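You operate a simulated robot arm through the tools that you are given. There is no shell and no other tool.

Carry out the task below with a simulated robot arm. There is one attempt and no reset: what you move stays moved.

TASK
Brush the tyre on the stand clean all round with the brush arm.
Fine: free the brake, crank, swing the arm off again and set the brake. Where these are worked on the way, their far stop is far enough and under half their travel is too little: brush arm.
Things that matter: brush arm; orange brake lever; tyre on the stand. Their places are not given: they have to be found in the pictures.

The check looks at the end state, three seconds after you hand in, the way a careful person would. Anything else that was tipped, shoved, dropped, spilled or broken makes it a failure.

THE ROBOT
A 6-joint arm with a two-finger parallel gripper, fixed in place. Base frame: the origin is on the floor under the middle of its stand, x ahead of it, y to its left, z up; the work surface is at about z = 800. Units: mm, degrees, N and s.
With the tool pointing down near the work surface it reaches from about 340 to 760 mm from the base axis. Its first joint turns from -66.0 to 66.0 degrees. Payload 2.45 kg.
Tool frame: the origin (TCP) lies between the finger pads and is the grasp point; the fingertips stand 24 mm ahead of it; z points along the fingers, y is the line along which they close. The gripper opens to 68 mm. The fingers are 17 mm wide and 10 mm thick; the gripper's body (40 by 70 mm) begins 41 mm behind the TCP.
Orientation is told as [roll, pitch, yaw] about the base's x, y, z axes, in that order, counted from this pose: with the fingers straight down and closing along the base's y, the tool's x points along the base's -x, its y along +y and its z along -z.

THE INTERFACE
- The arm moves only by the tool nudge_tool. Its argument "moves" is a list of rows, each a list of 3 entries, a list of its own where there are three numbers: the turn, a rotation vector about the tool's x, y, z in degrees, then the shift along the tool's x, y, z in mm, then the finger opening in mm, from 0 to 68. In form: [[[wx, wy, wz], [dx, dy, dz], gripper], ...]. A call has 1 to 20 rows; each row is the pose to reach, as a shift and turn from the pose commanded when the call began, along the tool's axes at that moment. Rows are played at 5 a second. More than 50 mm and 8.6 degrees between two rows, or a gripper value outside its range, and nothing of the call is played. A pose out of reach is approached as far as the arm can. The call stops where the force on the tool passes 80 N (or 10 N more than at its start, if that is more) or the arm is blocked; 0.2 s more then pass. Each finger travels about 108 mm/s and halts on what it meets, pressing with about 41 N; the grip force reading is that of the motor and also rises with nothing between the fingers. The clock runs only during rows and for 0.2 s after the last one: add rows that repeat a pose to give the fingers time. It gives the time, the measured TCP pose, the force on the tool (base axes), the opening and the grip force at its end, in the units of the frame above (readings bear some noise), with the torque about the TCP (base axes, N m) and any sound that the robot's microphone picked up.
- Cameras (640 x 400 px; columns grow to the right, rows downward): "scene" is fixed at [178.6, 435.4, 1451]; the picture's right is [-0.53, -0.85, 0.00], its down [-0.59, 0.37, -0.71] and it looks along [0.60, -0.38, -0.70] (base axes); focal length 292 px, centre (320, 200). "wrist" rides on the gripper at [84, 11, -75] in the tool frame; the picture's right is [-0.13, 0.99, 0.00], its down [-0.60, -0.08, -0.79] and it looks along [-0.79, -0.10, 0.61] (tool axes); focal length 251 px, centre (320, 200).
- snapshot(camera): a new picture of that camera. The clock stands still meanwhile.
- measure_at(camera, pixels): for up to 12 pixels [column, row] of the newest picture of that camera ("zoom" is the newest enlarged one), the place [x, y, z] in the base frame of the surface seen there, good to about 3 mm. The clock stands still meanwhile.
- close_up(camera, box): a new picture of the part [left, top, right, bottom] of that camera's present view, enlarged. The clock stands still meanwhile.
- sign_off(): hands the job in; it is judged then, once.

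Unless the task says otherwise, let go and move clear before handing in.

The tools are called after "Call:" by a JSON object that holds its "op" and its "data". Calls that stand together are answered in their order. nudge_tool: Moves the arm, as the interface text tells. Its arguments: {"type":"object","properties":{"moves":{"type":"array","items":{"type":"array"}}},"required":["moves"]} The other tools are called the same way: snapshot (camera) takes a picture; measure_at (camera, pixels) gives the place of the surface under pixels of a picture; close_up (camera, box) takes an enlarged picture of a part of a camera's view; sign_off () hands the job in.

At the start:

```text
time: 0.0
ee_pos: [458.7, 126.8, 1215.2]
ee_rot: [-0.1, 0.1, 0.0]
force: [-0.2, -0.5, 0.1]
ft_torque: [0.03, -0.01, 0.03]
finger_gap: 68.1
grip_force: 0.0
```

scene: 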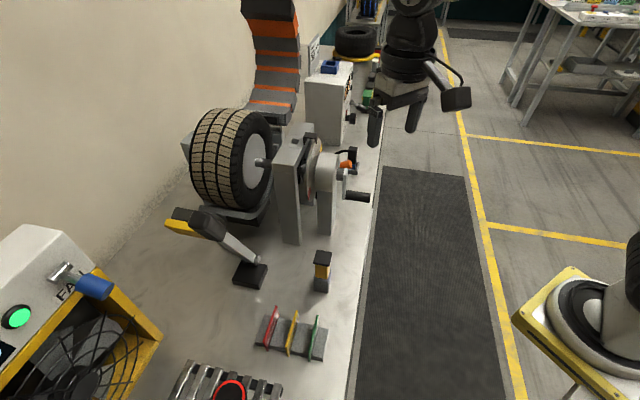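
wrist: 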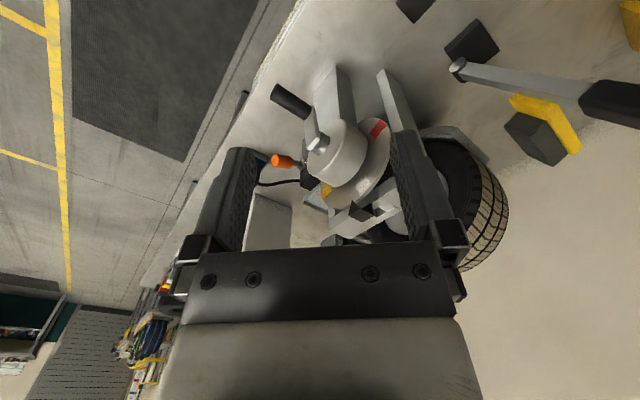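

The scene picture shows the tyre near (230,160), a crank with a black handle near (355,195), an orange thing at (347,163), and what looks like the brush arm with a yellow head at (190,222) pivoting at (255,265). I'll take enlarged pictures to understand these parts.

Call:
{"op": "close_up", "data": {"camera": "scene", "box": [150, 90, 310, 290]}}

Call:
{"op": "close_up", "data": {"camera": "scene", "box": [250, 110, 410, 210]}}

Call:
{"op": "close_up", "data": {"camera": "wrist", "box": [230, 20, 550, 220]}}

```text
2.00 times, centred on (230, 190) of scene
```

zoom: 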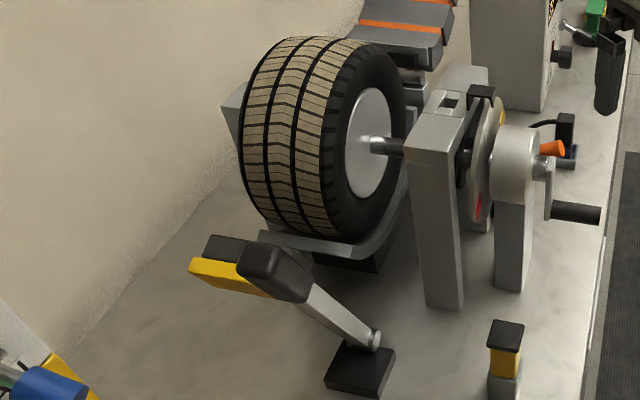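

```text
4.00 times, centred on (330, 160) of scene
```

zoom: 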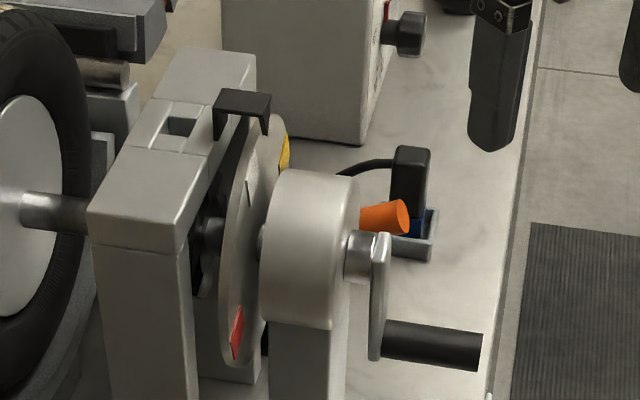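

```text
2.00 times, centred on (390, 120) of wrist
```

zoom: 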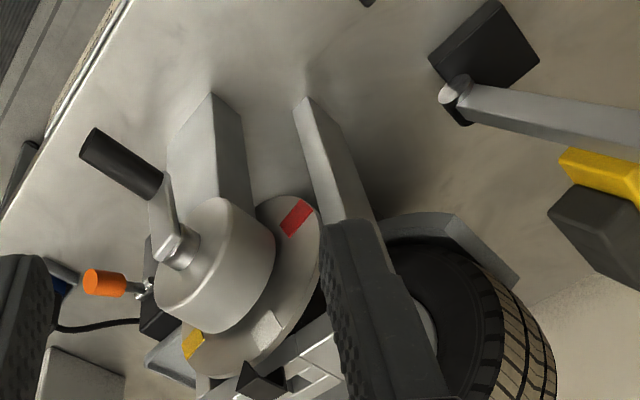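

The parts are visible: brush arm with pivot at zoom (370,340), gearbox with crank, orange lever, and a disc with red/yellow/white marks under a black pointer. I'll measure their places.

Call:
{"op": "snapshot", "data": {"camera": "scene"}}

Call:
{"op": "measure_at", "data": {"camera": "scene", "pixels": [[340, 176], [358, 196], [368, 197], [345, 164], [351, 164], [257, 160], [250, 165], [313, 145], [322, 165], [344, 190], [345, 172], [310, 192]]}}

Call:
{"op": "measure_at", "data": {"camera": "scene", "pixels": [[258, 259], [252, 275], [230, 240], [220, 230], [208, 215], [210, 226], [182, 227], [175, 224], [190, 213], [215, 150], [200, 150], [230, 110]]}}

Call:
{"op": "measure_at", "data": {"camera": "scene", "pixels": [[283, 148], [265, 125], [270, 170], [240, 205], [215, 205], [195, 170], [204, 120], [245, 214], [265, 215], [290, 220], [322, 220], [322, 257]]}}

```text
taken
```

scene: 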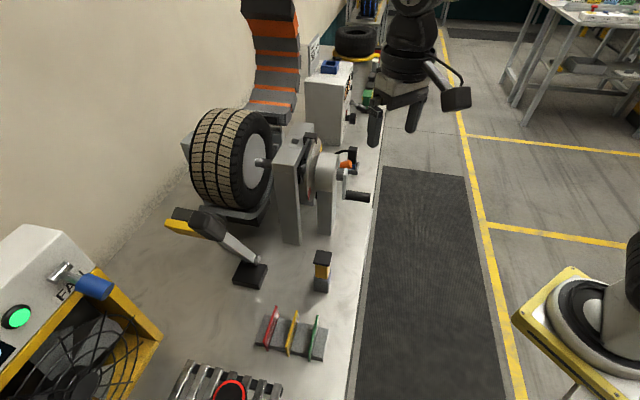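

```text
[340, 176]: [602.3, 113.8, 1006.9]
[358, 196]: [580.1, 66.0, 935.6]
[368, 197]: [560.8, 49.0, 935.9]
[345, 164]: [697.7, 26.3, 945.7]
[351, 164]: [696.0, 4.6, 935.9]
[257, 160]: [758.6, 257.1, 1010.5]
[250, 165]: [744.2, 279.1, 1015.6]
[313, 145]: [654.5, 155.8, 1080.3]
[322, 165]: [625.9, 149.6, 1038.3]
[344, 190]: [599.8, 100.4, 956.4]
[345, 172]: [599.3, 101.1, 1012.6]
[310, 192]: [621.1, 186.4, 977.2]
```

```text
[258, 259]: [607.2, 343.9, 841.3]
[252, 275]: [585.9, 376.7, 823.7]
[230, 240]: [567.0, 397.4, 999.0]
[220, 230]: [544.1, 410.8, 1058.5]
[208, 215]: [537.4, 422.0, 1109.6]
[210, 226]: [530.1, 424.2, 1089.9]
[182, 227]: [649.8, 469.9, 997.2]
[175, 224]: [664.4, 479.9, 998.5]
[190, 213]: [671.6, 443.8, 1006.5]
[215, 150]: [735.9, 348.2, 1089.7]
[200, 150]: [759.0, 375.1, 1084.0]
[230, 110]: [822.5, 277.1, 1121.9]
```

```text
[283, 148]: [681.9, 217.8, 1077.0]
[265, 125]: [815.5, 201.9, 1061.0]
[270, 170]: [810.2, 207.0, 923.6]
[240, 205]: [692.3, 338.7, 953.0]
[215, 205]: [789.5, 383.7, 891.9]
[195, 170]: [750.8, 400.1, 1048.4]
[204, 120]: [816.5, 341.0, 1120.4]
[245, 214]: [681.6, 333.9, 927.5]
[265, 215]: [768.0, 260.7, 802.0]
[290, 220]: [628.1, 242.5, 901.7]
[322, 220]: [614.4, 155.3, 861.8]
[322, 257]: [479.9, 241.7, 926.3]
```

Measured: the tyre's axle runs at about z≈1010 from the crank (600,100) to the tyre (≈790,300), the lever knob is at about (697,15,940), and the brush arm has its pivot near (607,344,841) and its head at (540–660,420–475,1000–1100). I'll move the wrist camera to the left to look at the brush arm.

Call:
{"op": "nudge_tool", "data": {"moves": [[[0, 0, 0], [25, 40, 0], 68], [[0, 0, 0], [50, 80, 0], 68], [[0, 0, 0], [75, 120, 0], 68], [[0, 0, 0], [100, 160, 0], 68], [[0, 0, 0], [125, 190, 0], 68], [[0, 0, 0], [125, 190, 0], 68]]}}

Call:
{"op": "snapshot", "data": {"camera": "wrist"}}

Call:
{"op": "snapshot", "data": {"camera": "scene"}}

```text
time: 1.4
ee_pos: [333.4, 318.7, 1216.0]
ee_rot: [0.0, 0.0, -0.1]
force: [0.5, 0.0, 0.1]
ft_torque: [-0.01, -0.01, 0.0]
finger_gap: 68.0
grip_force: 0.0
```

```text
taken
```

wrist: 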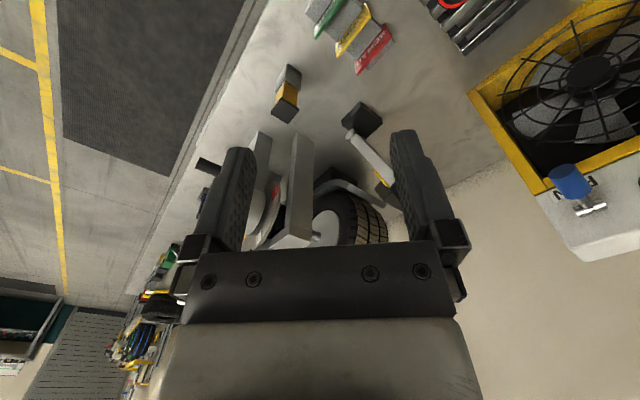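

```text
taken
```

scene: 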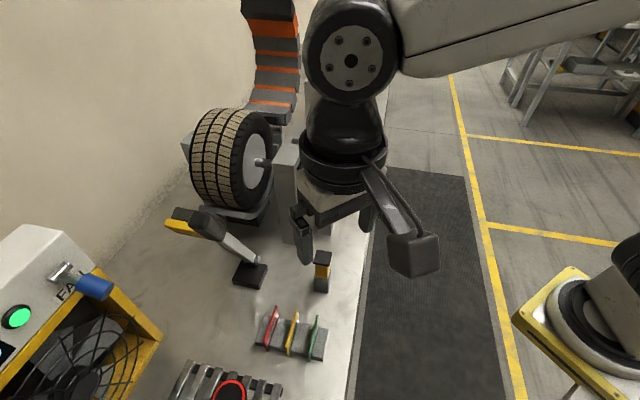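

The right finger hides the brush arm (around (390,180) in the wrist picture). I'll move further left to see it between the fingers.

Call:
{"op": "nudge_tool", "data": {"moves": [[[0, 0, 0], [0, 40, 0], 68], [[0, 0, 0], [0, 80, 0], 68], [[0, 0, 0], [0, 110, 0], 68], [[0, 0, 0], [0, 110, 0], 68]]}}

Call:
{"op": "close_up", "data": {"camera": "wrist", "box": [200, 60, 440, 250]}}

Call:
{"op": "snapshot", "data": {"camera": "wrist"}}

```text
time: 2.4
ee_pos: [331.5, 427.9, 1216.7]
ee_rot: [0.0, 0.0, 0.0]
force: [-0.1, -0.1, -0.2]
ft_torque: [-0.05, -0.01, 0.0]
finger_gap: 68.0
grip_force: 0.1
```

```text
2.11 times, centred on (320, 155) of wrist
```

zoom: 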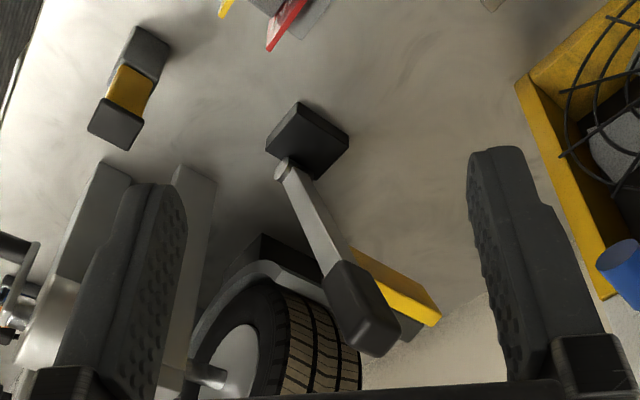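

```text
taken
```

wrist: 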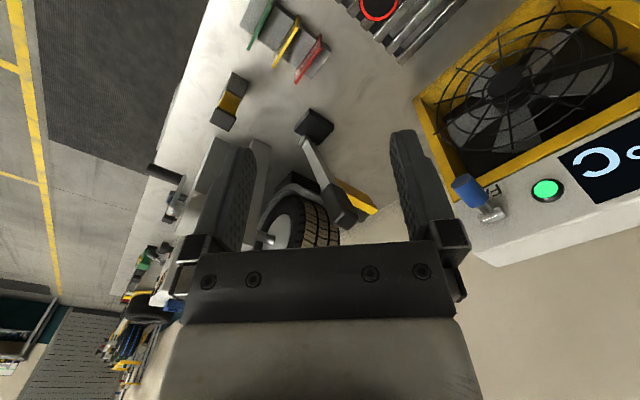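

I now see the brush arm clearly: base block at zoom (305,135), grey bar to a black handle (365,310) and the yellow brush (400,290). I'll measure these points.

Call:
{"op": "measure_at", "data": {"camera": "zoom", "pixels": [[281, 170], [305, 130], [335, 148], [300, 105], [272, 145], [310, 210], [335, 245], [340, 275], [365, 310], [392, 335], [365, 350], [330, 290]]}}

Call:
{"op": "measure_at", "data": {"camera": "zoom", "pixels": [[360, 255], [400, 290], [435, 315], [415, 325], [300, 310], [340, 370], [290, 380], [240, 350], [265, 290], [210, 375], [320, 330], [250, 265]]}}

Call:
{"op": "close_up", "data": {"camera": "wrist", "box": [260, 90, 400, 250]}}

```text
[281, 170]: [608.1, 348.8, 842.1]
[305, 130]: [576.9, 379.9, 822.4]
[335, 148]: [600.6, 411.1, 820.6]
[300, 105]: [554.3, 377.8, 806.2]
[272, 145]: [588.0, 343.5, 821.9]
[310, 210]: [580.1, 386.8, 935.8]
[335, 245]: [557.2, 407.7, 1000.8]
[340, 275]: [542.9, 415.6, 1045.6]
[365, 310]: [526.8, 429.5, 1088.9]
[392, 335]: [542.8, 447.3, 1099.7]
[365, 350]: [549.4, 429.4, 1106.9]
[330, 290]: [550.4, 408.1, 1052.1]
```

```text
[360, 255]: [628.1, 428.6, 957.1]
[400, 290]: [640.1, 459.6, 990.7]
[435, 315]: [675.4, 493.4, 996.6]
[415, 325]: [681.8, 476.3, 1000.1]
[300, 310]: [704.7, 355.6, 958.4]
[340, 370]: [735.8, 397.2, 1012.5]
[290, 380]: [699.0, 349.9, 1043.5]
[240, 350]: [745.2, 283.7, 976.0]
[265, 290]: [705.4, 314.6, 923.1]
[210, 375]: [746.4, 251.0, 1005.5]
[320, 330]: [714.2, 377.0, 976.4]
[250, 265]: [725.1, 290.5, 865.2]
```

```text
2.50 times, centred on (330, 170) of wrist
```

zoom: 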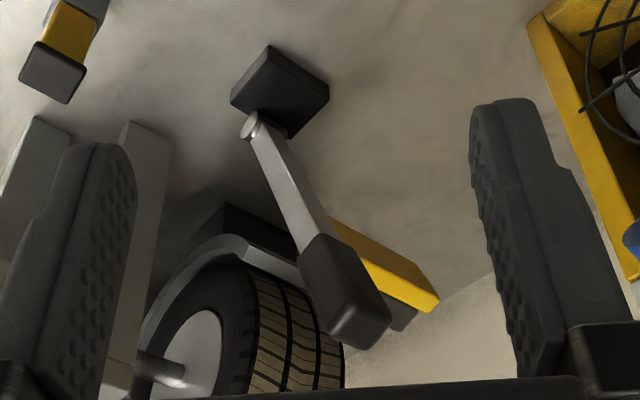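

The brush arm leans away from the tyre (bar from pivot (610,365,842) to handle (540,430,1095)), so it swings in a plane perpendicular to the axle. Next I'll move right with a 45° yaw to look at the crank and the brake lever head-on.

Call:
{"op": "nudge_tool", "data": {"moves": [[[0, 0, -4], [-4, -40, 6], 68], [[0, 0, -8], [-8, -80, 12], 68], [[0, 0, -12], [-12, -120, 18], 68], [[0, 0, -16], [-16, -160, 24], 68], [[0, 0, -20], [-20, -200, 30], 68], [[0, 0, -24], [-24, -240, 36], 68], [[0, 0, -28], [-28, -280, 42], 68], [[0, 0, -32], [-32, -320, 48], 68], [[0, 0, -36], [-36, -360, 54], 68], [[0, 0, -40], [-40, -400, 60], 68], [[0, 0, -44], [-44, -440, 66], 68], [[0, 0, -45], [-48, -478, 72], 68], [[0, 0, -45], [-48, -478, 72], 68]]}}

Call:
{"op": "snapshot", "data": {"camera": "wrist"}}

Call:
{"op": "snapshot", "data": {"camera": "scene"}}

```text
time: 5.2
ee_pos: [383.1, -51.9, 1144.2]
ee_rot: [0.0, 0.0, 45.0]
force: [0.0, -0.2, -0.6]
ft_torque: [-0.02, 0.01, -0.01]
finger_gap: 68.0
grip_force: 0.1
```

```text
taken
```

wrist: 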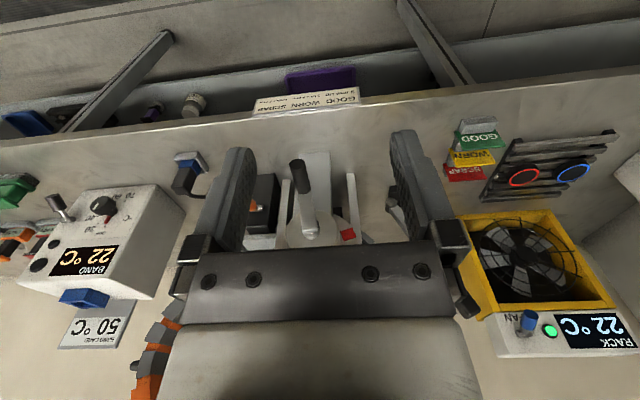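

```text
taken
```

scene: 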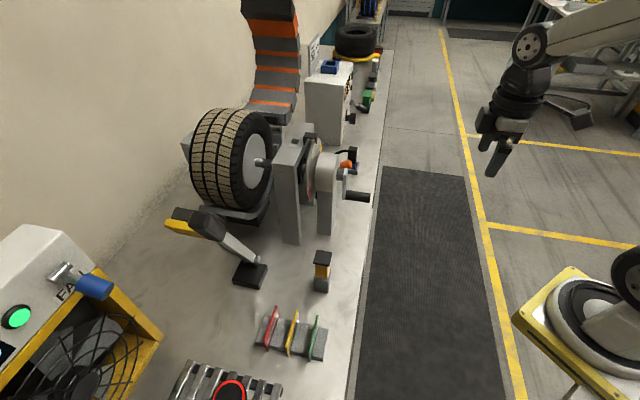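

The crank is right between the fingers at wrist (305,200), partly hidden by the gripper body. I'll tilt the tool forward by about 30° to look at the crank and lever more level.

Call:
{"op": "nudge_tool", "data": {"moves": [[[0, -8, 0], [5, 0, 10], 68], [[0, -16, 0], [10, 0, 20], 68], [[0, -24, 0], [15, 0, 30], 68], [[0, -32, 0], [20, 0, 40], 68], [[0, -32, 0], [20, 0, 40], 68]]}}

Call:
{"op": "snapshot", "data": {"camera": "wrist"}}

Call:
{"op": "close_up", "data": {"camera": "wrist", "box": [200, 60, 420, 250]}}

```text
time: 6.4
ee_pos: [368.7, -64.7, 1104.4]
ee_rot: [0.0, -32.0, 44.9]
force: [0.1, 0.0, 0.0]
ft_torque: [-0.03, 0.0, 0.01]
finger_gap: 68.4
grip_force: 0.0
```

```text
taken
```

wrist: 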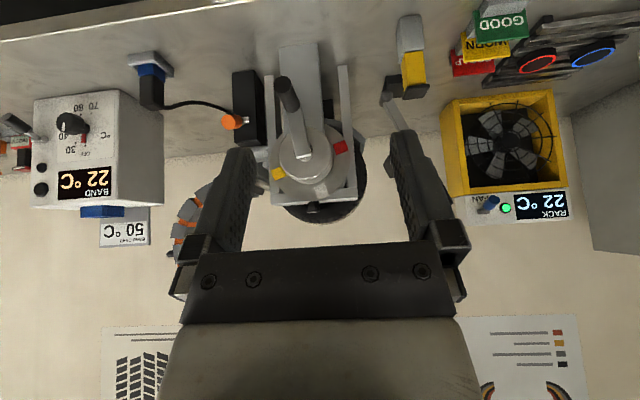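

```text
2.11 times, centred on (310, 155) of wrist
```

zoom: 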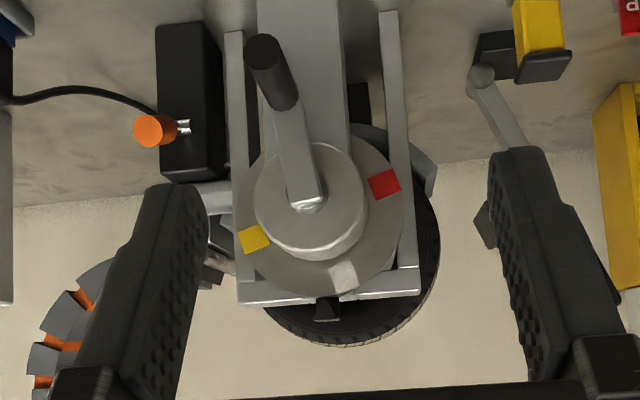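

From here the crank (zoom 270,70 handle, hub 305,195), the disc marks (red, yellow, white) and a black brake box with the orange knob (150,130) are visible, upside down. I'll enlarge the brake and measure the crank and lever.

Call:
{"op": "measure_at", "data": {"camera": "zoom", "pixels": [[262, 42], [270, 60], [285, 95], [297, 115], [307, 203], [300, 160], [150, 130], [172, 130], [188, 127], [188, 60], [188, 165], [330, 160]]}}

Call:
{"op": "close_up", "data": {"camera": "wrist", "box": [220, 60, 300, 160]}}

Call:
{"op": "close_up", "data": {"camera": "scene", "box": [320, 135, 380, 210]}}

```text
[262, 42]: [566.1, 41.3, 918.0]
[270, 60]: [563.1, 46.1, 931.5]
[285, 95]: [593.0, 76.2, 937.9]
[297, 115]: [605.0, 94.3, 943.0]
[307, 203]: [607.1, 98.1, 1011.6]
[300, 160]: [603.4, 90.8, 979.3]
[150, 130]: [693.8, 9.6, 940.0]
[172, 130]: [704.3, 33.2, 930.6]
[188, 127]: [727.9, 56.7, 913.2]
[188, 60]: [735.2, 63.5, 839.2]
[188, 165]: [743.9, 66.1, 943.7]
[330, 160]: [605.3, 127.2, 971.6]
```

```text
4.00 times, centred on (260, 110) of wrist
```

zoom: 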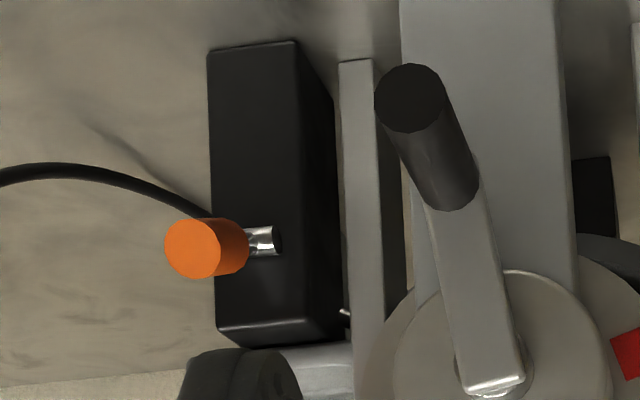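

```text
5.33 times, centred on (350, 172) of scene
```

zoom: 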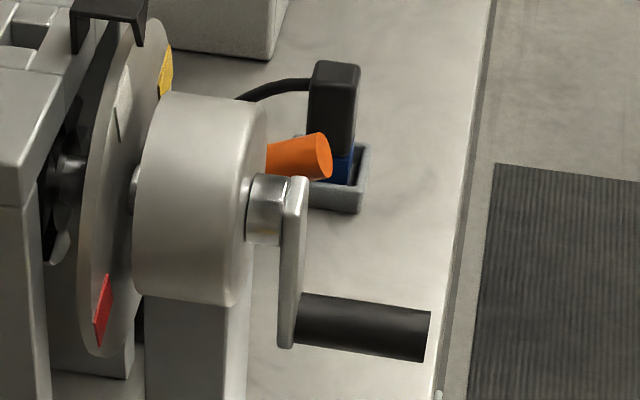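

The axle direction comes out at 45° (handle from about (590,75) to (565,43), crank hub about (607,98,1005)), and the brake lever sticks out of its black box towards me, tilted up, with the knob at (694,10,940). I'll measure what stands around the lever and on the disc before going there.

Call:
{"op": "snapshot", "data": {"camera": "wrist"}}

Call:
{"op": "measure_at", "data": {"camera": "wrist", "pixels": [[150, 95], [140, 60], [165, 65], [152, 72], [230, 122], [243, 122], [252, 90], [243, 75], [262, 120], [200, 105], [80, 110], [163, 150]]}}

Call:
{"op": "measure_at", "data": {"camera": "wrist", "pixels": [[282, 83], [290, 98], [303, 153], [300, 140], [320, 165], [341, 147], [278, 174], [320, 190], [312, 208], [275, 140], [335, 130], [345, 190]]}}

Call:
{"op": "close_up", "data": {"camera": "wrist", "box": [120, 40, 280, 160]}}

```text
taken
```

wrist: 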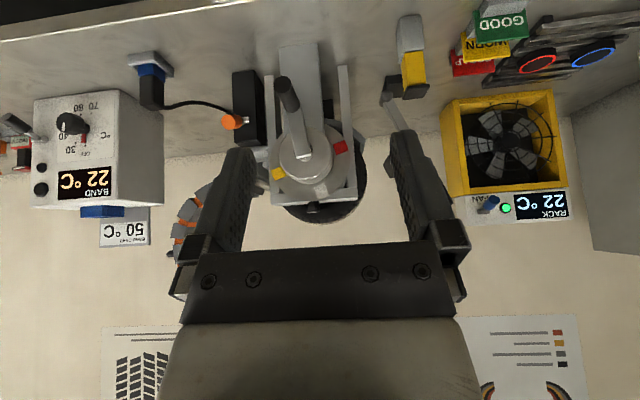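

```text
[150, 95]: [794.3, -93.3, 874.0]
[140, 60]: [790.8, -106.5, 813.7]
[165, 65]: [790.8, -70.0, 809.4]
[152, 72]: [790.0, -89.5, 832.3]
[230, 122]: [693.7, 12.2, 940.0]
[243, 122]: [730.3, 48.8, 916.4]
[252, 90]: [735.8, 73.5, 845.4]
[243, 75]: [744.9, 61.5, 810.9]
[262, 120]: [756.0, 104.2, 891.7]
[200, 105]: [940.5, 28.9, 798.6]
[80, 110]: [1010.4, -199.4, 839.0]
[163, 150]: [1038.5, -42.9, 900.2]
```

```text
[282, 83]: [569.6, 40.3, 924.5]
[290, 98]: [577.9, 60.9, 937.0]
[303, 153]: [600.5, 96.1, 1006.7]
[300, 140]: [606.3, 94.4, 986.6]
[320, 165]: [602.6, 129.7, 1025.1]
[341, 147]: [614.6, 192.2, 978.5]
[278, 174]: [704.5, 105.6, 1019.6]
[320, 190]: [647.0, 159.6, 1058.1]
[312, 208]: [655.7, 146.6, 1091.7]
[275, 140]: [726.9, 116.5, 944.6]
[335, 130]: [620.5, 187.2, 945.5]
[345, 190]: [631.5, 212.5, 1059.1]
```

```text
3.33 times, centred on (200, 100) of wrist
```

zoom: 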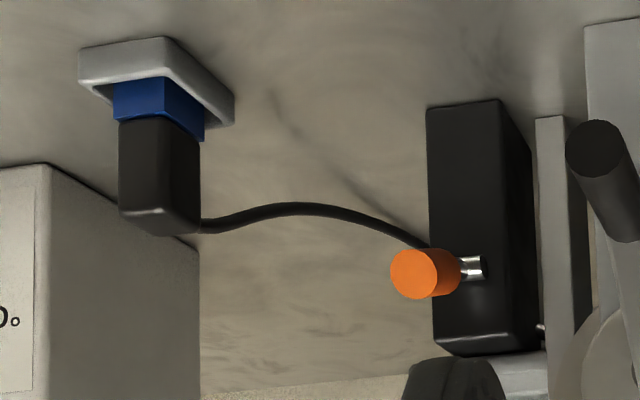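

The lever knob's centre is at about (703,21,934), with the box face about 55 mm behind it and the cable well away. I'll turn the tool back to vertical (keeping yaw 45°), close the fingers, and approach above the knob.

Call:
{"op": "nudge_tool", "data": {"moves": [[[0, 8, 0], [0, 0, 0], 40], [[0, 16, 0], [0, 0, 0], 20], [[0, 24, 0], [0, 0, 0], 0], [[0, 32, 0], [0, 0, 0], 0], [[0, 32, 0], [0, 0, 0], 0]]}}

```text
time: 7.6
ee_pos: [367.6, -65.1, 1104.2]
ee_rot: [0.0, 0.0, 45.0]
force: [0.7, -0.2, 0.4]
ft_torque: [0.02, -0.03, -0.03]
finger_gap: 0.2
grip_force: 23.8
```

The tool is vertical with the fingers closed. I'll now go over the knob at about z=1020, moving sideways first to stay clear of the crank.

Call:
{"op": "nudge_tool", "data": {"moves": [[[0, 0, 0], [-15, -44, 0], 0], [[0, 0, 0], [-30, -88, 0], 0], [[0, 0, 0], [-45, -132, 0], 0], [[0, 0, 0], [-75, -170, 0], 0], [[0, 0, 0], [-118, -176, 10], 0], [[0, 0, 0], [-163, -176, 20], 0], [[0, 0, 0], [-208, -176, 30], 0], [[0, 0, 0], [-253, -176, 40], 0], [[0, 0, 0], [-298, -176, 55], 0], [[0, 0, 0], [-298, -176, 84], 0], [[0, 0, 0], [-298, -176, 84], 0]]}}

Call:
{"op": "snapshot", "data": {"camera": "wrist"}}

Call:
{"op": "snapshot", "data": {"camera": "scene"}}

```text
time: 10.0
ee_pos: [704.6, 19.3, 1020.9]
ee_rot: [0.0, 0.1, 45.0]
force: [-0.4, 0.0, 0.7]
ft_torque: [0.0, -0.03, -0.01]
finger_gap: 0.1
grip_force: 23.9
```

```text
taken
```

wrist: 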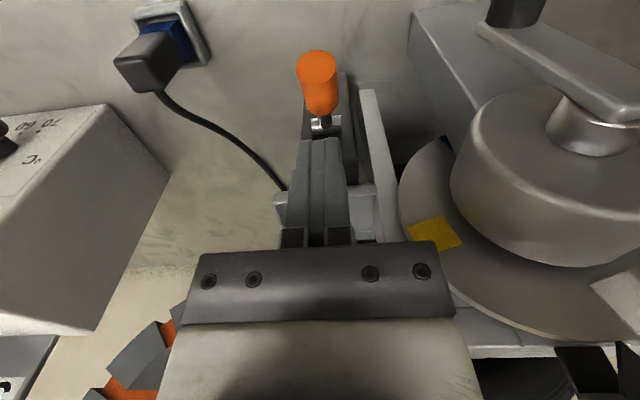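

```text
taken
```

scene: 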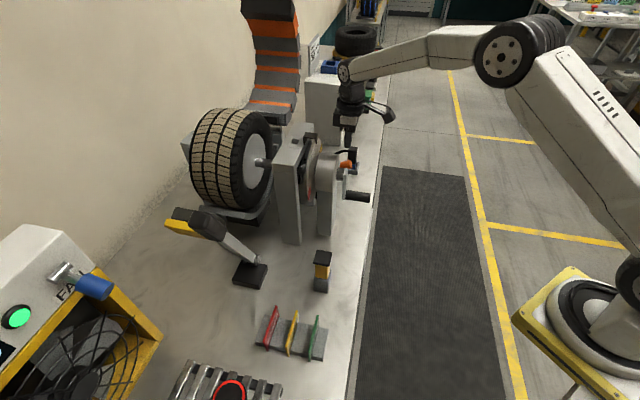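

The knob is visible at wrist (318,80), the fingers point down behind it in the view. I'll measure the knob and lever for exact alignment.

Call:
{"op": "measure_at", "data": {"camera": "wrist", "pixels": [[317, 62], [318, 80], [321, 105], [303, 70], [334, 70], [324, 124], [320, 145], [350, 130], [345, 90], [305, 135], [310, 95], [333, 95]]}}

Call:
{"op": "close_up", "data": {"camera": "wrist", "box": [260, 30, 400, 180]}}

```text
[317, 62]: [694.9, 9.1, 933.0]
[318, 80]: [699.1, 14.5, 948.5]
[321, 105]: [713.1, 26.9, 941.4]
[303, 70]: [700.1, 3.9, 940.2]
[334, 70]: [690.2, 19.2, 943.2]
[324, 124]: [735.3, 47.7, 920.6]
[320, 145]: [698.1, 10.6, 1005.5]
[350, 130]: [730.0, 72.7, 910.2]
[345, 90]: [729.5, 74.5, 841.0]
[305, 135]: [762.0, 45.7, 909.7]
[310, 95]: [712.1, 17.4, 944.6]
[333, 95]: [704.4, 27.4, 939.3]
```

```text
2.67 times, centred on (330, 105) of wrist
```

zoom: 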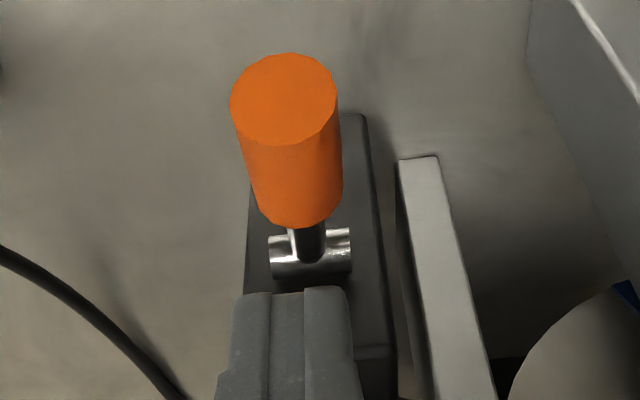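

The lever hinges on a horizontal pin (zoom (310,253)), so it swings up and down; it now points up, and my TCP is right over the knob. I'll press it down gently in small steps.

Call:
{"op": "nudge_tool", "data": {"moves": [[[0, 0, 0], [0, 0, 25], 0], [[0, 0, 0], [0, 0, 45], 0], [[0, 0, 0], [0, 0, 52], 0], [[0, 0, 0], [0, 0, 58], 0], [[0, 0, 0], [0, 0, 64], 0], [[0, 0, 0], [0, 0, 70], 0], [[0, 0, 0], [0, 0, 76], 0], [[0, 0, 0], [0, 0, 82], 0], [[0, 0, 0], [0, 0, 88], 0], [[0, 0, 0], [0, 0, 88], 0]]}}

Call:
{"op": "snapshot", "data": {"camera": "wrist"}}

```text
time: 12.2
ee_pos: [702.1, 21.1, 932.0]
ee_rot: [0.0, 0.0, 45.0]
force: [-1.0, -0.2, -0.4]
ft_torque: [-0.04, 0.01, 0.0]
finger_gap: 0.0
grip_force: 24.4
```

```text
taken
```

wrist: 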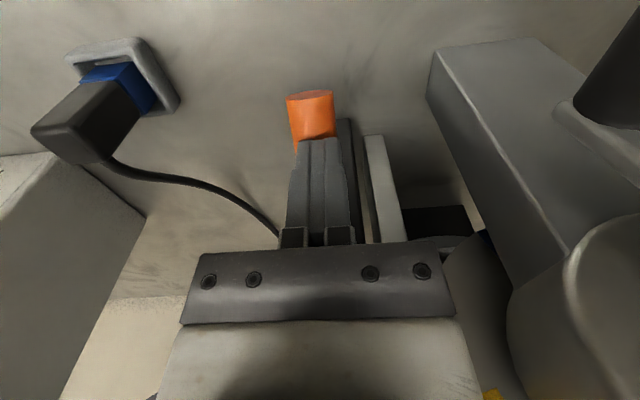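

The knob has moved down with the fingertips and almost no resistance (force ≈ 0). I'll keep pressing down to its stop.

Call:
{"op": "nudge_tool", "data": {"moves": [[[0, 0, 0], [0, 0, 6], 0], [[0, 0, 0], [0, 0, 12], 0], [[0, 0, 0], [0, 0, 18], 0], [[0, 0, 0], [0, 0, 24], 0], [[0, 0, 0], [0, 0, 30], 0], [[0, 0, 0], [0, 0, 36], 0], [[0, 0, 0], [0, 0, 42], 0], [[0, 0, 0], [0, 0, 42], 0]]}}

Call:
{"op": "snapshot", "data": {"camera": "wrist"}}

Call:
{"op": "close_up", "data": {"camera": "scene", "box": [300, 110, 400, 210]}}

```text
time: 13.0
ee_pos: [704.7, 20.8, 927.9]
ee_rot: [-0.2, -0.2, 44.9]
force: [-15.5, -3.9, 23.1]
ft_torque: [0.01, 0.2, -0.02]
finger_gap: 0.0
grip_force: 23.4
stopped in row 3: the force on the tool passed its limit at 87 N (the readings are from after the stop); the commanded pose is now the measured one
```

```text
taken
```

wrist: 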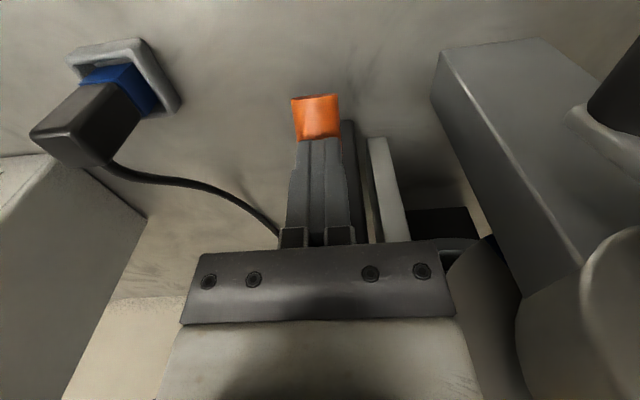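

```text
4.00 times, centred on (350, 160) of scene
```

zoom: 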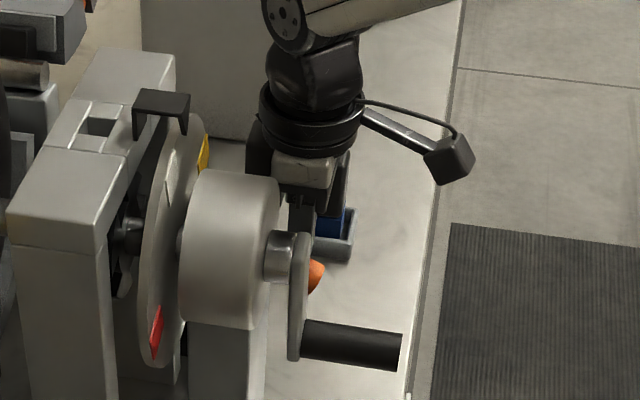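

The lever stopped hard at TCP z≈926 and points downward now (knob at wrist (317,118)), i.e. full travel, brake freed. I'll rise clear, then travel over to the brush arm's handle.

Call:
{"op": "nudge_tool", "data": {"moves": [[[0, 0, 0], [0, 0, -30], 0], [[0, 0, 0], [0, 0, -75], 0], [[0, 0, 0], [0, 0, -120], 0], [[0, 0, 0], [5, 0, -165], 0], [[0, 0, 0], [12, 0, -210], 0], [[0, 0, 0], [12, 0, -232], 0], [[0, 0, 0], [12, 0, -232], 0]]}}

Call:
{"op": "snapshot", "data": {"camera": "wrist"}}

Call:
{"op": "snapshot", "data": {"camera": "scene"}}

Call:
{"op": "measure_at", "data": {"camera": "scene", "pixels": [[345, 178], [40, 240], [75, 275], [95, 285], [130, 320], [60, 350], [270, 95], [255, 50], [170, 225], [322, 255]]}}

```text
time: 14.6
ee_pos: [694.1, 11.2, 1156.5]
ee_rot: [-0.1, -0.3, 44.9]
force: [-0.4, -0.4, 0.5]
ft_torque: [0.03, 0.03, -0.01]
finger_gap: 0.0
grip_force: 23.5
```

```text
taken
```

wrist: 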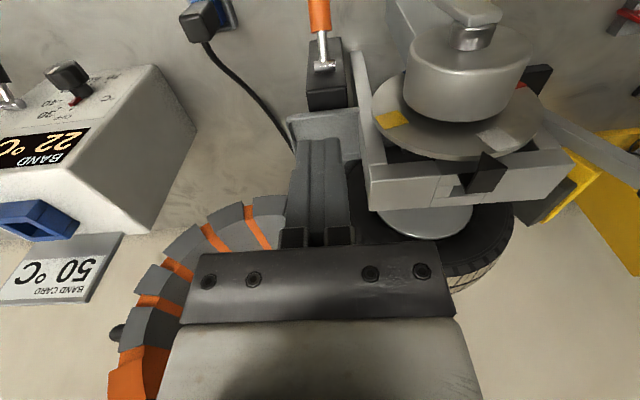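

```text
taken
```

scene: 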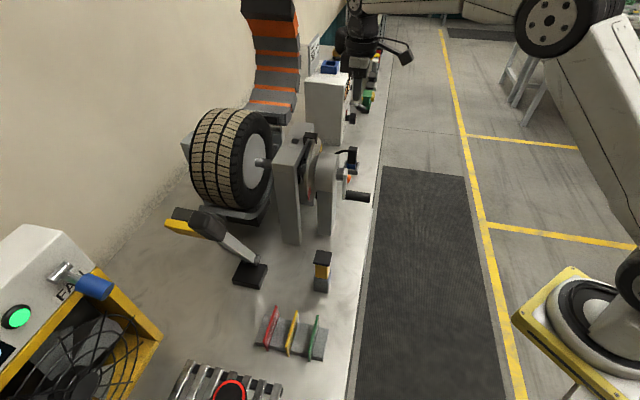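

```text
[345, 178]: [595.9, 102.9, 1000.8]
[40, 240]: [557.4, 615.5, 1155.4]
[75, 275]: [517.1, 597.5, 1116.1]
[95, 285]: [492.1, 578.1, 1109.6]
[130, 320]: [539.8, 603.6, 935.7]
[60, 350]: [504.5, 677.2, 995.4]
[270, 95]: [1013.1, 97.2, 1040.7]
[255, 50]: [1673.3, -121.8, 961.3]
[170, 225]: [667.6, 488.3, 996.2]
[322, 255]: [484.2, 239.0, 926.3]
```

The lever now points down-forward (wrist (318,30)) and all else stands as before. I'll go across at z≈1156 to the outer side of the brush arm's handle.

Call:
{"op": "nudge_tool", "data": {"moves": [[[0, 0, 0], [0, 45, 0], 0], [[0, 0, 0], [0, 90, 0], 0], [[0, 0, 0], [0, 135, 0], 0], [[0, 0, 0], [0, 180, 0], 0], [[0, 0, 0], [0, 225, 0], 0], [[0, 0, 0], [0, 270, 0], 0], [[0, 0, 0], [0, 315, 0], 0], [[0, 0, 0], [0, 360, 0], 0], [[0, 0, 0], [0, 405, 0], 0], [[0, 0, 0], [0, 448, 0], 0], [[0, 0, 0], [-40, 452, 0], 0], [[0, 0, 0], [-80, 452, 0], 0], [[0, 0, 0], [-120, 452, 0], 0], [[0, 0, 0], [-120, 452, 0], 0]]}}

Call:
{"op": "snapshot", "data": {"camera": "wrist"}}

Call:
{"op": "snapshot", "data": {"camera": "scene"}}

```text
time: 17.6
ee_pos: [461.9, 419.4, 1156.4]
ee_rot: [-0.1, -0.2, 44.9]
force: [-0.4, 0.1, 0.4]
ft_torque: [-0.02, -0.02, 0.02]
finger_gap: 0.0
grip_force: 24.0
```

```text
taken
```

wrist: 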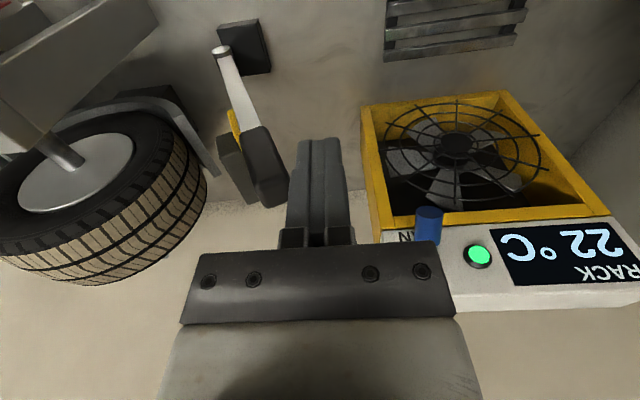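

```text
taken
```

scene: 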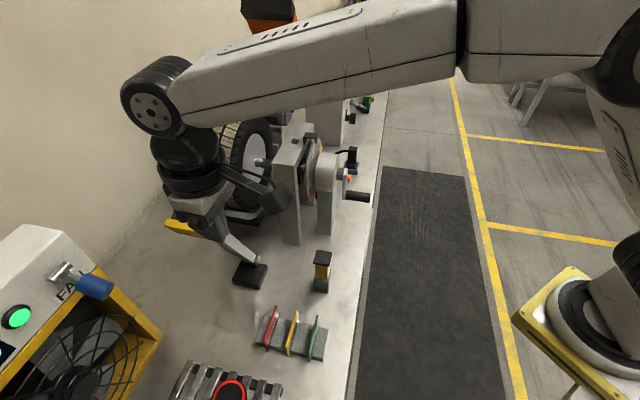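

Now I see the brush arm head-on: handle at wrist (265,170), brush head left of it at (238,165), and my fingers to the right (the outer side). I'll measure the handle.

Call:
{"op": "measure_at", "data": {"camera": "wrist", "pixels": [[265, 170], [250, 135], [275, 150], [285, 170], [255, 195], [270, 200], [240, 150], [238, 180], [222, 52], [233, 90], [175, 170], [195, 190]]}}

Call:
{"op": "close_up", "data": {"camera": "wrist", "box": [180, 20, 360, 220]}}

```text
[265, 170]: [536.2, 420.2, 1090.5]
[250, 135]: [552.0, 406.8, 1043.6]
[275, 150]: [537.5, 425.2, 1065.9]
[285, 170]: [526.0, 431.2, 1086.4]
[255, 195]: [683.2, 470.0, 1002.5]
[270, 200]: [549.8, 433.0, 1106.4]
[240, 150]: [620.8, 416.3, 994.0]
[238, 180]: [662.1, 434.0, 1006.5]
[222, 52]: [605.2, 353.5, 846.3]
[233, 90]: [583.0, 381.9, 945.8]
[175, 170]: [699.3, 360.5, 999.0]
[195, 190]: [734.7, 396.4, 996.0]
```

```text
2.00 times, centred on (270, 120) of wrist
```

zoom: 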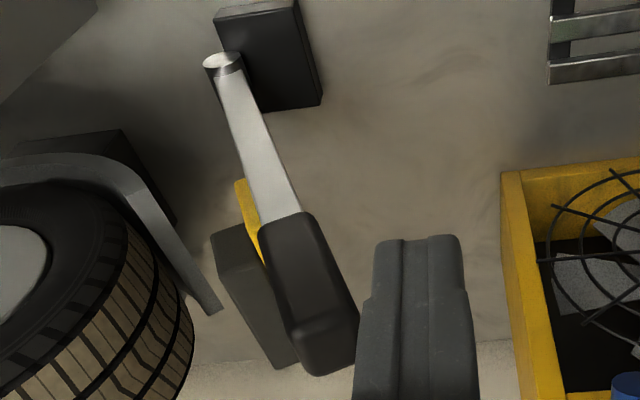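

The handle's front face is at u≈675 (base (536,420)), its outer face at z≈1080 about 25 mm from my finger side. I'll move in beside it and lower so that the fingertips reach z≈1071.

Call:
{"op": "nudge_tool", "data": {"moves": [[[0, 0, 0], [-33, 3, 0], 0], [[0, 0, 0], [-66, 5, 0], 0], [[0, 0, 0], [-66, 5, 30], 0], [[0, 0, 0], [-66, 5, 61], 0], [[0, 0, 0], [-66, 5, 61], 0]]}}

Call:
{"op": "snapshot", "data": {"camera": "wrist"}}

Call:
{"op": "snapshot", "data": {"camera": "scene"}}

```text
time: 18.8
ee_pos: [504.5, 468.2, 1095.0]
ee_rot: [-0.1, -0.3, 44.9]
force: [-0.3, -0.1, -0.5]
ft_torque: [-0.03, 0.03, 0.01]
finger_gap: 0.0
grip_force: 23.7
```

```text
taken
```

wrist: 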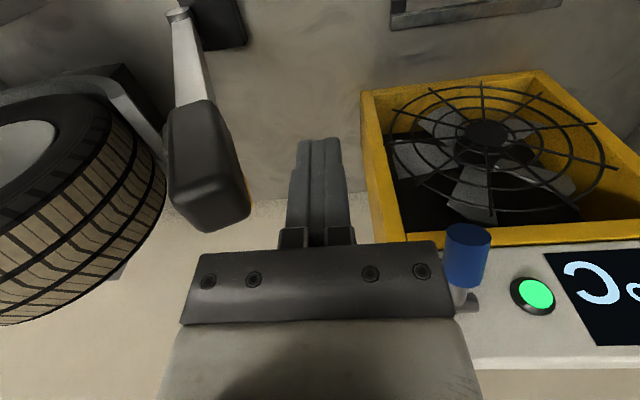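

```text
taken
```

scene: 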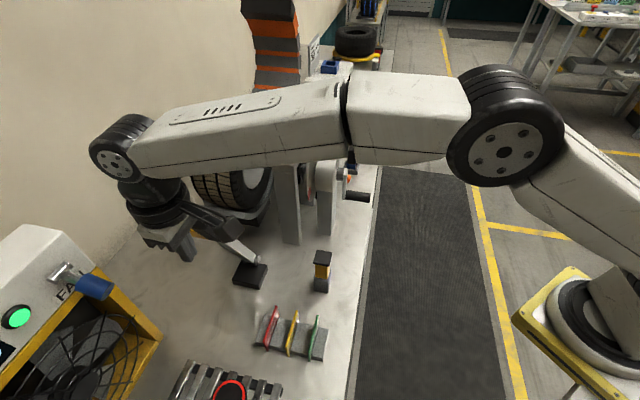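

The closed fingers are beside the handle (wrist (205,165)) with room to the blue knob. I'll push the handle toward the tyre in steady steps.

Call:
{"op": "nudge_tool", "data": {"moves": [[[0, 0, 0], [0, -20, 0], 0], [[0, 0, 0], [0, -28, 0], 0], [[0, 0, 0], [0, -34, 0], 0], [[0, 0, 0], [0, -40, 0], 0], [[0, 0, 0], [0, -47, 0], 0], [[0, 0, 0], [0, -54, 0], 0], [[0, 0, 0], [0, -61, 0], 0], [[0, 0, 0], [0, -68, 0], 0], [[0, 0, 0], [0, -75, 0], 0], [[0, 0, 0], [0, -82, 0], 0], [[0, 0, 0], [0, -89, 0], 0], [[0, 0, 0], [0, -96, 0], 0], [[0, 0, 0], [0, -103, 0], 0], [[0, 0, 0], [0, -103, 0], 0]]}}

Call:
{"op": "snapshot", "data": {"camera": "wrist"}}

Call:
{"op": "snapshot", "data": {"camera": "scene"}}

```text
time: 21.8
ee_pos: [577.1, 393.6, 1093.8]
ee_rot: [-0.2, -0.2, 44.9]
force: [0.3, 0.2, -0.6]
ft_torque: [0.02, 0.01, -0.03]
finger_gap: 0.0
grip_force: 23.8
```

```text
taken
```

wrist: 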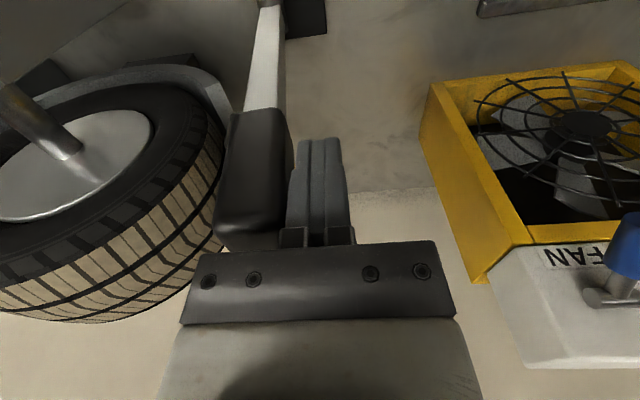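

```text
taken
```

scene: 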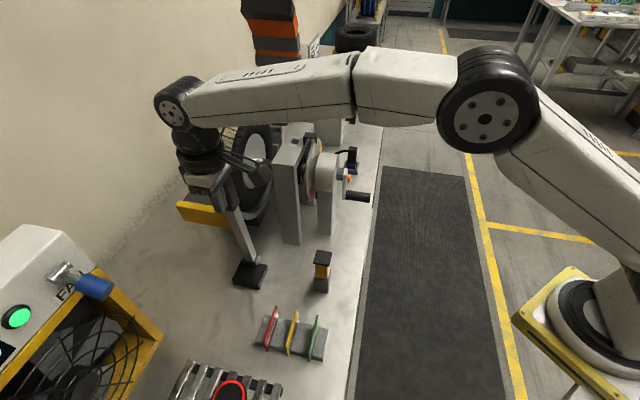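

The arm follows with hardly any resistance and is nearly upright (bar at wrist (268,60), handle (255,180)). I'll keep pushing in small steps until it meets its stop.

Call:
{"op": "nudge_tool", "data": {"moves": [[[0, 0, 0], [0, -5, 0], 0], [[0, 0, 0], [0, -10, 0], 0], [[0, 0, 0], [0, -15, 0], 0], [[0, 0, 0], [0, -20, 0], 0], [[0, 0, 0], [0, -25, 0], 0], [[0, 0, 0], [0, -30, 0], 0], [[0, 0, 0], [0, -35, 0], 0], [[0, 0, 0], [0, -40, 0], 0], [[0, 0, 0], [0, -45, 0], 0], [[0, 0, 0], [0, -50, 0], 0], [[0, 0, 0], [0, -50, 0], 0]]}}

Call:
{"op": "snapshot", "data": {"camera": "wrist"}}

Call:
{"op": "snapshot", "data": {"camera": "scene"}}

```text
time: 24.2
ee_pos: [604.2, 368.0, 1096.4]
ee_rot: [0.7, 0.0, 45.5]
force: [-47.2, 24.7, -2.7]
ft_torque: [0.08, 0.13, -0.35]
finger_gap: 0.0
grip_force: 24.0
```

```text
taken
```

wrist: 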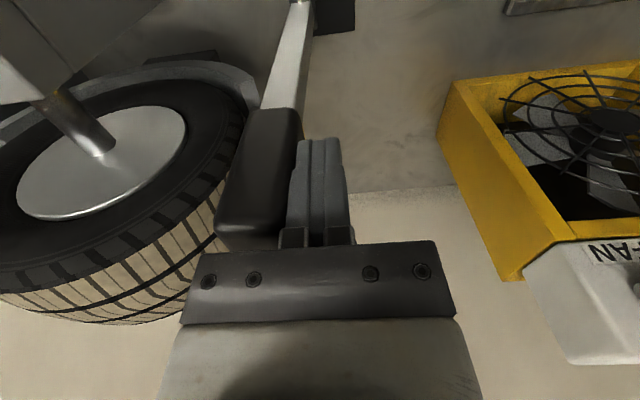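

```text
taken
```

scene: 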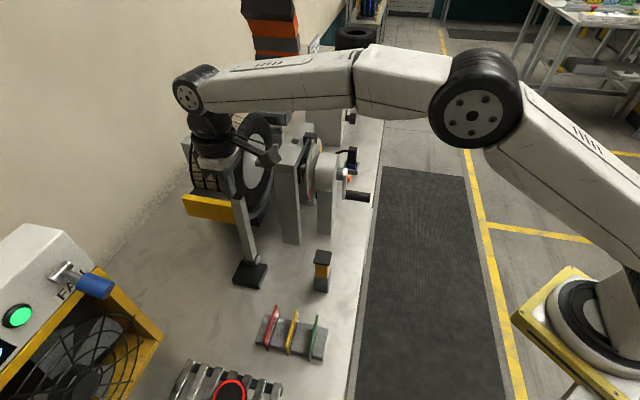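

The push met a firm stop (about 53 N) with TCP at (604,368), and the brush head is at the tread. I'll back off and check that the arm stays there.

Call:
{"op": "nudge_tool", "data": {"moves": [[[0, 0, 0], [0, 20, 0], 0], [[0, 0, 0], [0, 50, 0], 0], [[0, 0, 0], [0, 90, 0], 0], [[0, 0, 0], [0, 120, -20], 0], [[0, 0, 0], [30, 140, -60], 0], [[0, 0, 0], [70, 140, -90], 0], [[0, 0, 0], [70, 140, -90], 0]]}}

Call:
{"op": "snapshot", "data": {"camera": "wrist"}}

Call:
{"op": "snapshot", "data": {"camera": "scene"}}

```text
refused: row 5 steps farther than a row can; nothing moved
```

```text
taken
```

wrist: 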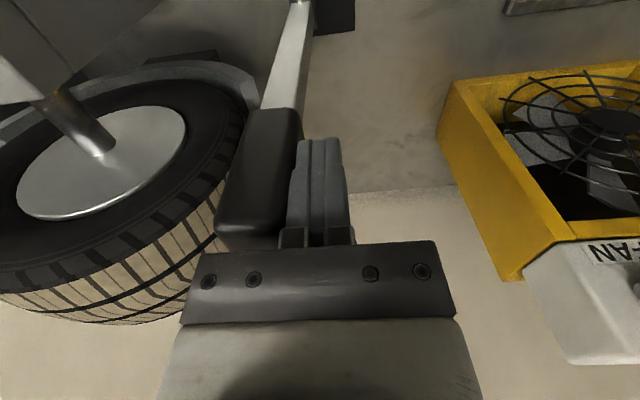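

```text
taken
```

scene: 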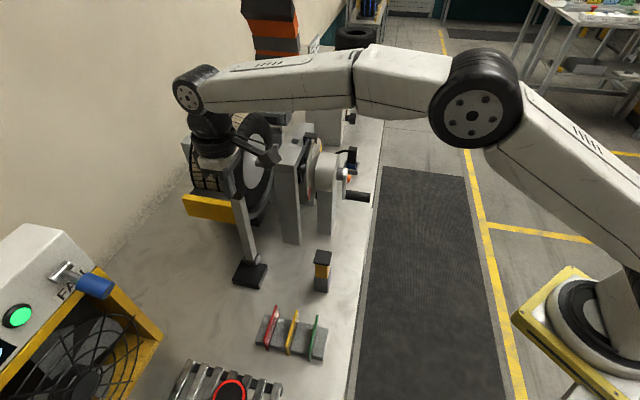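

One row stepped too far, so nothing moved. I'll repeat the back-off with smaller steps.

Call:
{"op": "nudge_tool", "data": {"moves": [[[0, 0, 0], [0, 20, 0], 0], [[0, 0, 0], [0, 50, 0], 0], [[0, 0, 0], [0, 85, 0], 0], [[0, 0, 0], [0, 110, -20], 0], [[0, 0, 0], [20, 125, -50], 0], [[0, 0, 0], [50, 130, -80], 0], [[0, 0, 0], [80, 130, -90], 0], [[0, 0, 0], [80, 130, -90], 0]]}}

Call:
{"op": "snapshot", "data": {"camera": "wrist"}}

Call:
{"op": "snapshot", "data": {"camera": "scene"}}

```text
time: 26.0
ee_pos: [465.4, 395.0, 1185.5]
ee_rot: [-0.1, -0.2, 44.9]
force: [-0.5, 0.4, 0.7]
ft_torque: [0.03, -0.01, -0.01]
finger_gap: 0.0
grip_force: 23.8
```

```text
taken
```

wrist: 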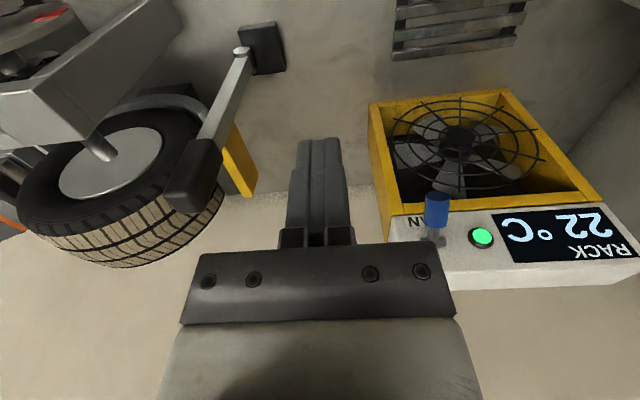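

```text
taken
```

scene: 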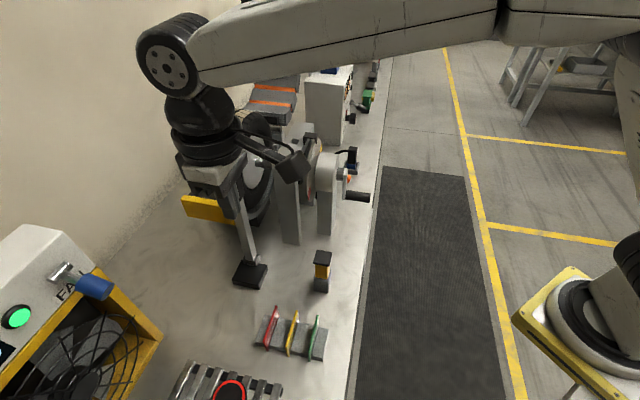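

The arm stays by the tyre, leaning on it. I'll enlarge the view to check that the bristles actually touch the tread.

Call:
{"op": "close_up", "data": {"camera": "wrist", "box": [120, 20, 300, 230]}}

Call:
{"op": "measure_at", "data": {"camera": "wrist", "pixels": [[241, 52], [228, 95], [215, 120], [200, 160], [190, 190], [210, 170], [240, 160], [243, 185], [150, 200], [100, 150], [205, 205], [232, 185]]}}

```text
1.90 times, centred on (210, 125) of wrist
```

zoom: 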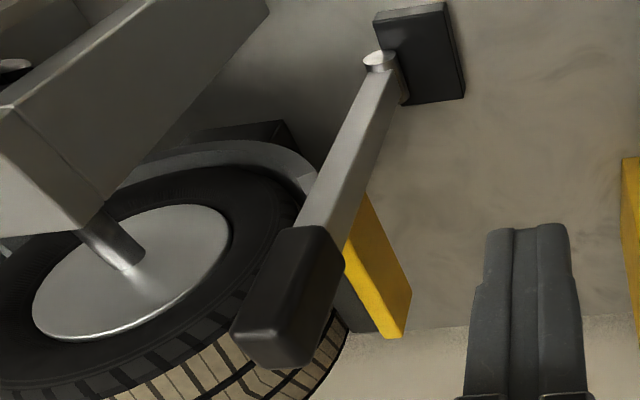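

```text
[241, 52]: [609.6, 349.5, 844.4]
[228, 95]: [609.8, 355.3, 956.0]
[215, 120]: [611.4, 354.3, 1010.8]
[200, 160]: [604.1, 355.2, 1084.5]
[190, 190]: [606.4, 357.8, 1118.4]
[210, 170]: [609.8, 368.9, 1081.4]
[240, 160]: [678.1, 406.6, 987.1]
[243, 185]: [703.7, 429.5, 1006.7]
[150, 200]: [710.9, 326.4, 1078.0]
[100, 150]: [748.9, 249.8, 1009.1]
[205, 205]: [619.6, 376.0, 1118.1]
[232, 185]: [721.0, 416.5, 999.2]
```

The brush arm stands upright against the tyre (bar at v≈181 all along) with bristles at the tread. Next I'll go to a viewing pose in front of the crank, tilting the tool 32° forward and opening the fingers.

Call:
{"op": "nudge_tool", "data": {"moves": [[[0, 0, 0], [45, 0, 0], 0], [[0, 0, 0], [90, 0, 0], 0], [[0, 0, 0], [135, 0, 0], 0], [[0, 0, 0], [180, 0, 0], 0], [[0, 0, 0], [225, 0, 0], 0], [[0, 0, 0], [270, 0, 0], 0], [[0, 0, 0], [315, 0, 0], 20], [[0, 0, 0], [355, 0, 0], 30], [[0, 0, 0], [355, -40, 12], 40], [[0, 0, 0], [355, -80, 24], 50], [[0, 0, 0], [355, -120, 36], 60], [[0, 0, 0], [355, -160, 48], 68], [[0, -8, 0], [355, -200, 60], 68], [[0, -16, 0], [355, -240, 72], 68], [[0, -24, 0], [355, -280, 84], 68], [[0, -32, 0], [355, -310, 95], 68], [[0, -32, 0], [355, -310, 95], 68]]}}

Call:
{"op": "snapshot", "data": {"camera": "wrist"}}

Call:
{"op": "snapshot", "data": {"camera": "scene"}}

```text
time: 29.6
ee_pos: [432.6, -76.9, 1089.5]
ee_rot: [0.0, -32.2, 45.0]
force: [0.8, -0.8, -0.2]
ft_torque: [0.01, 0.01, -0.01]
finger_gap: 68.2
grip_force: 0.0
out of reach, approached as far as the arm can: row 7, 8, 9, 10, 11, 12
```

```text
taken
```

wrist: 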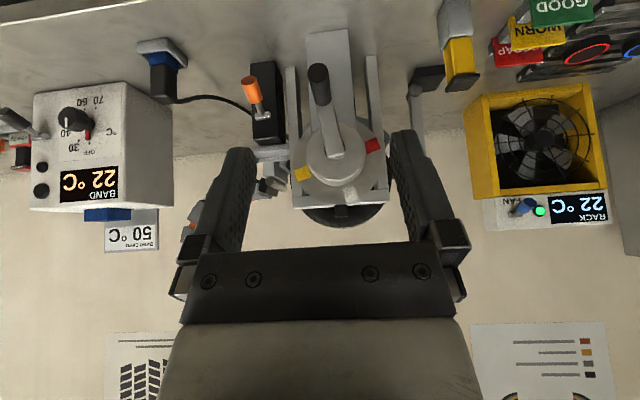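

```text
taken
```

scene: 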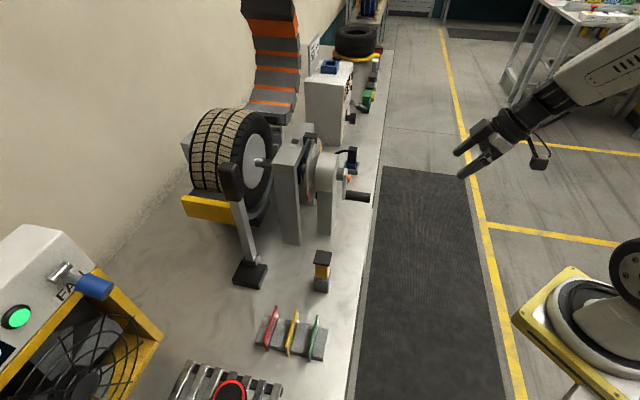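

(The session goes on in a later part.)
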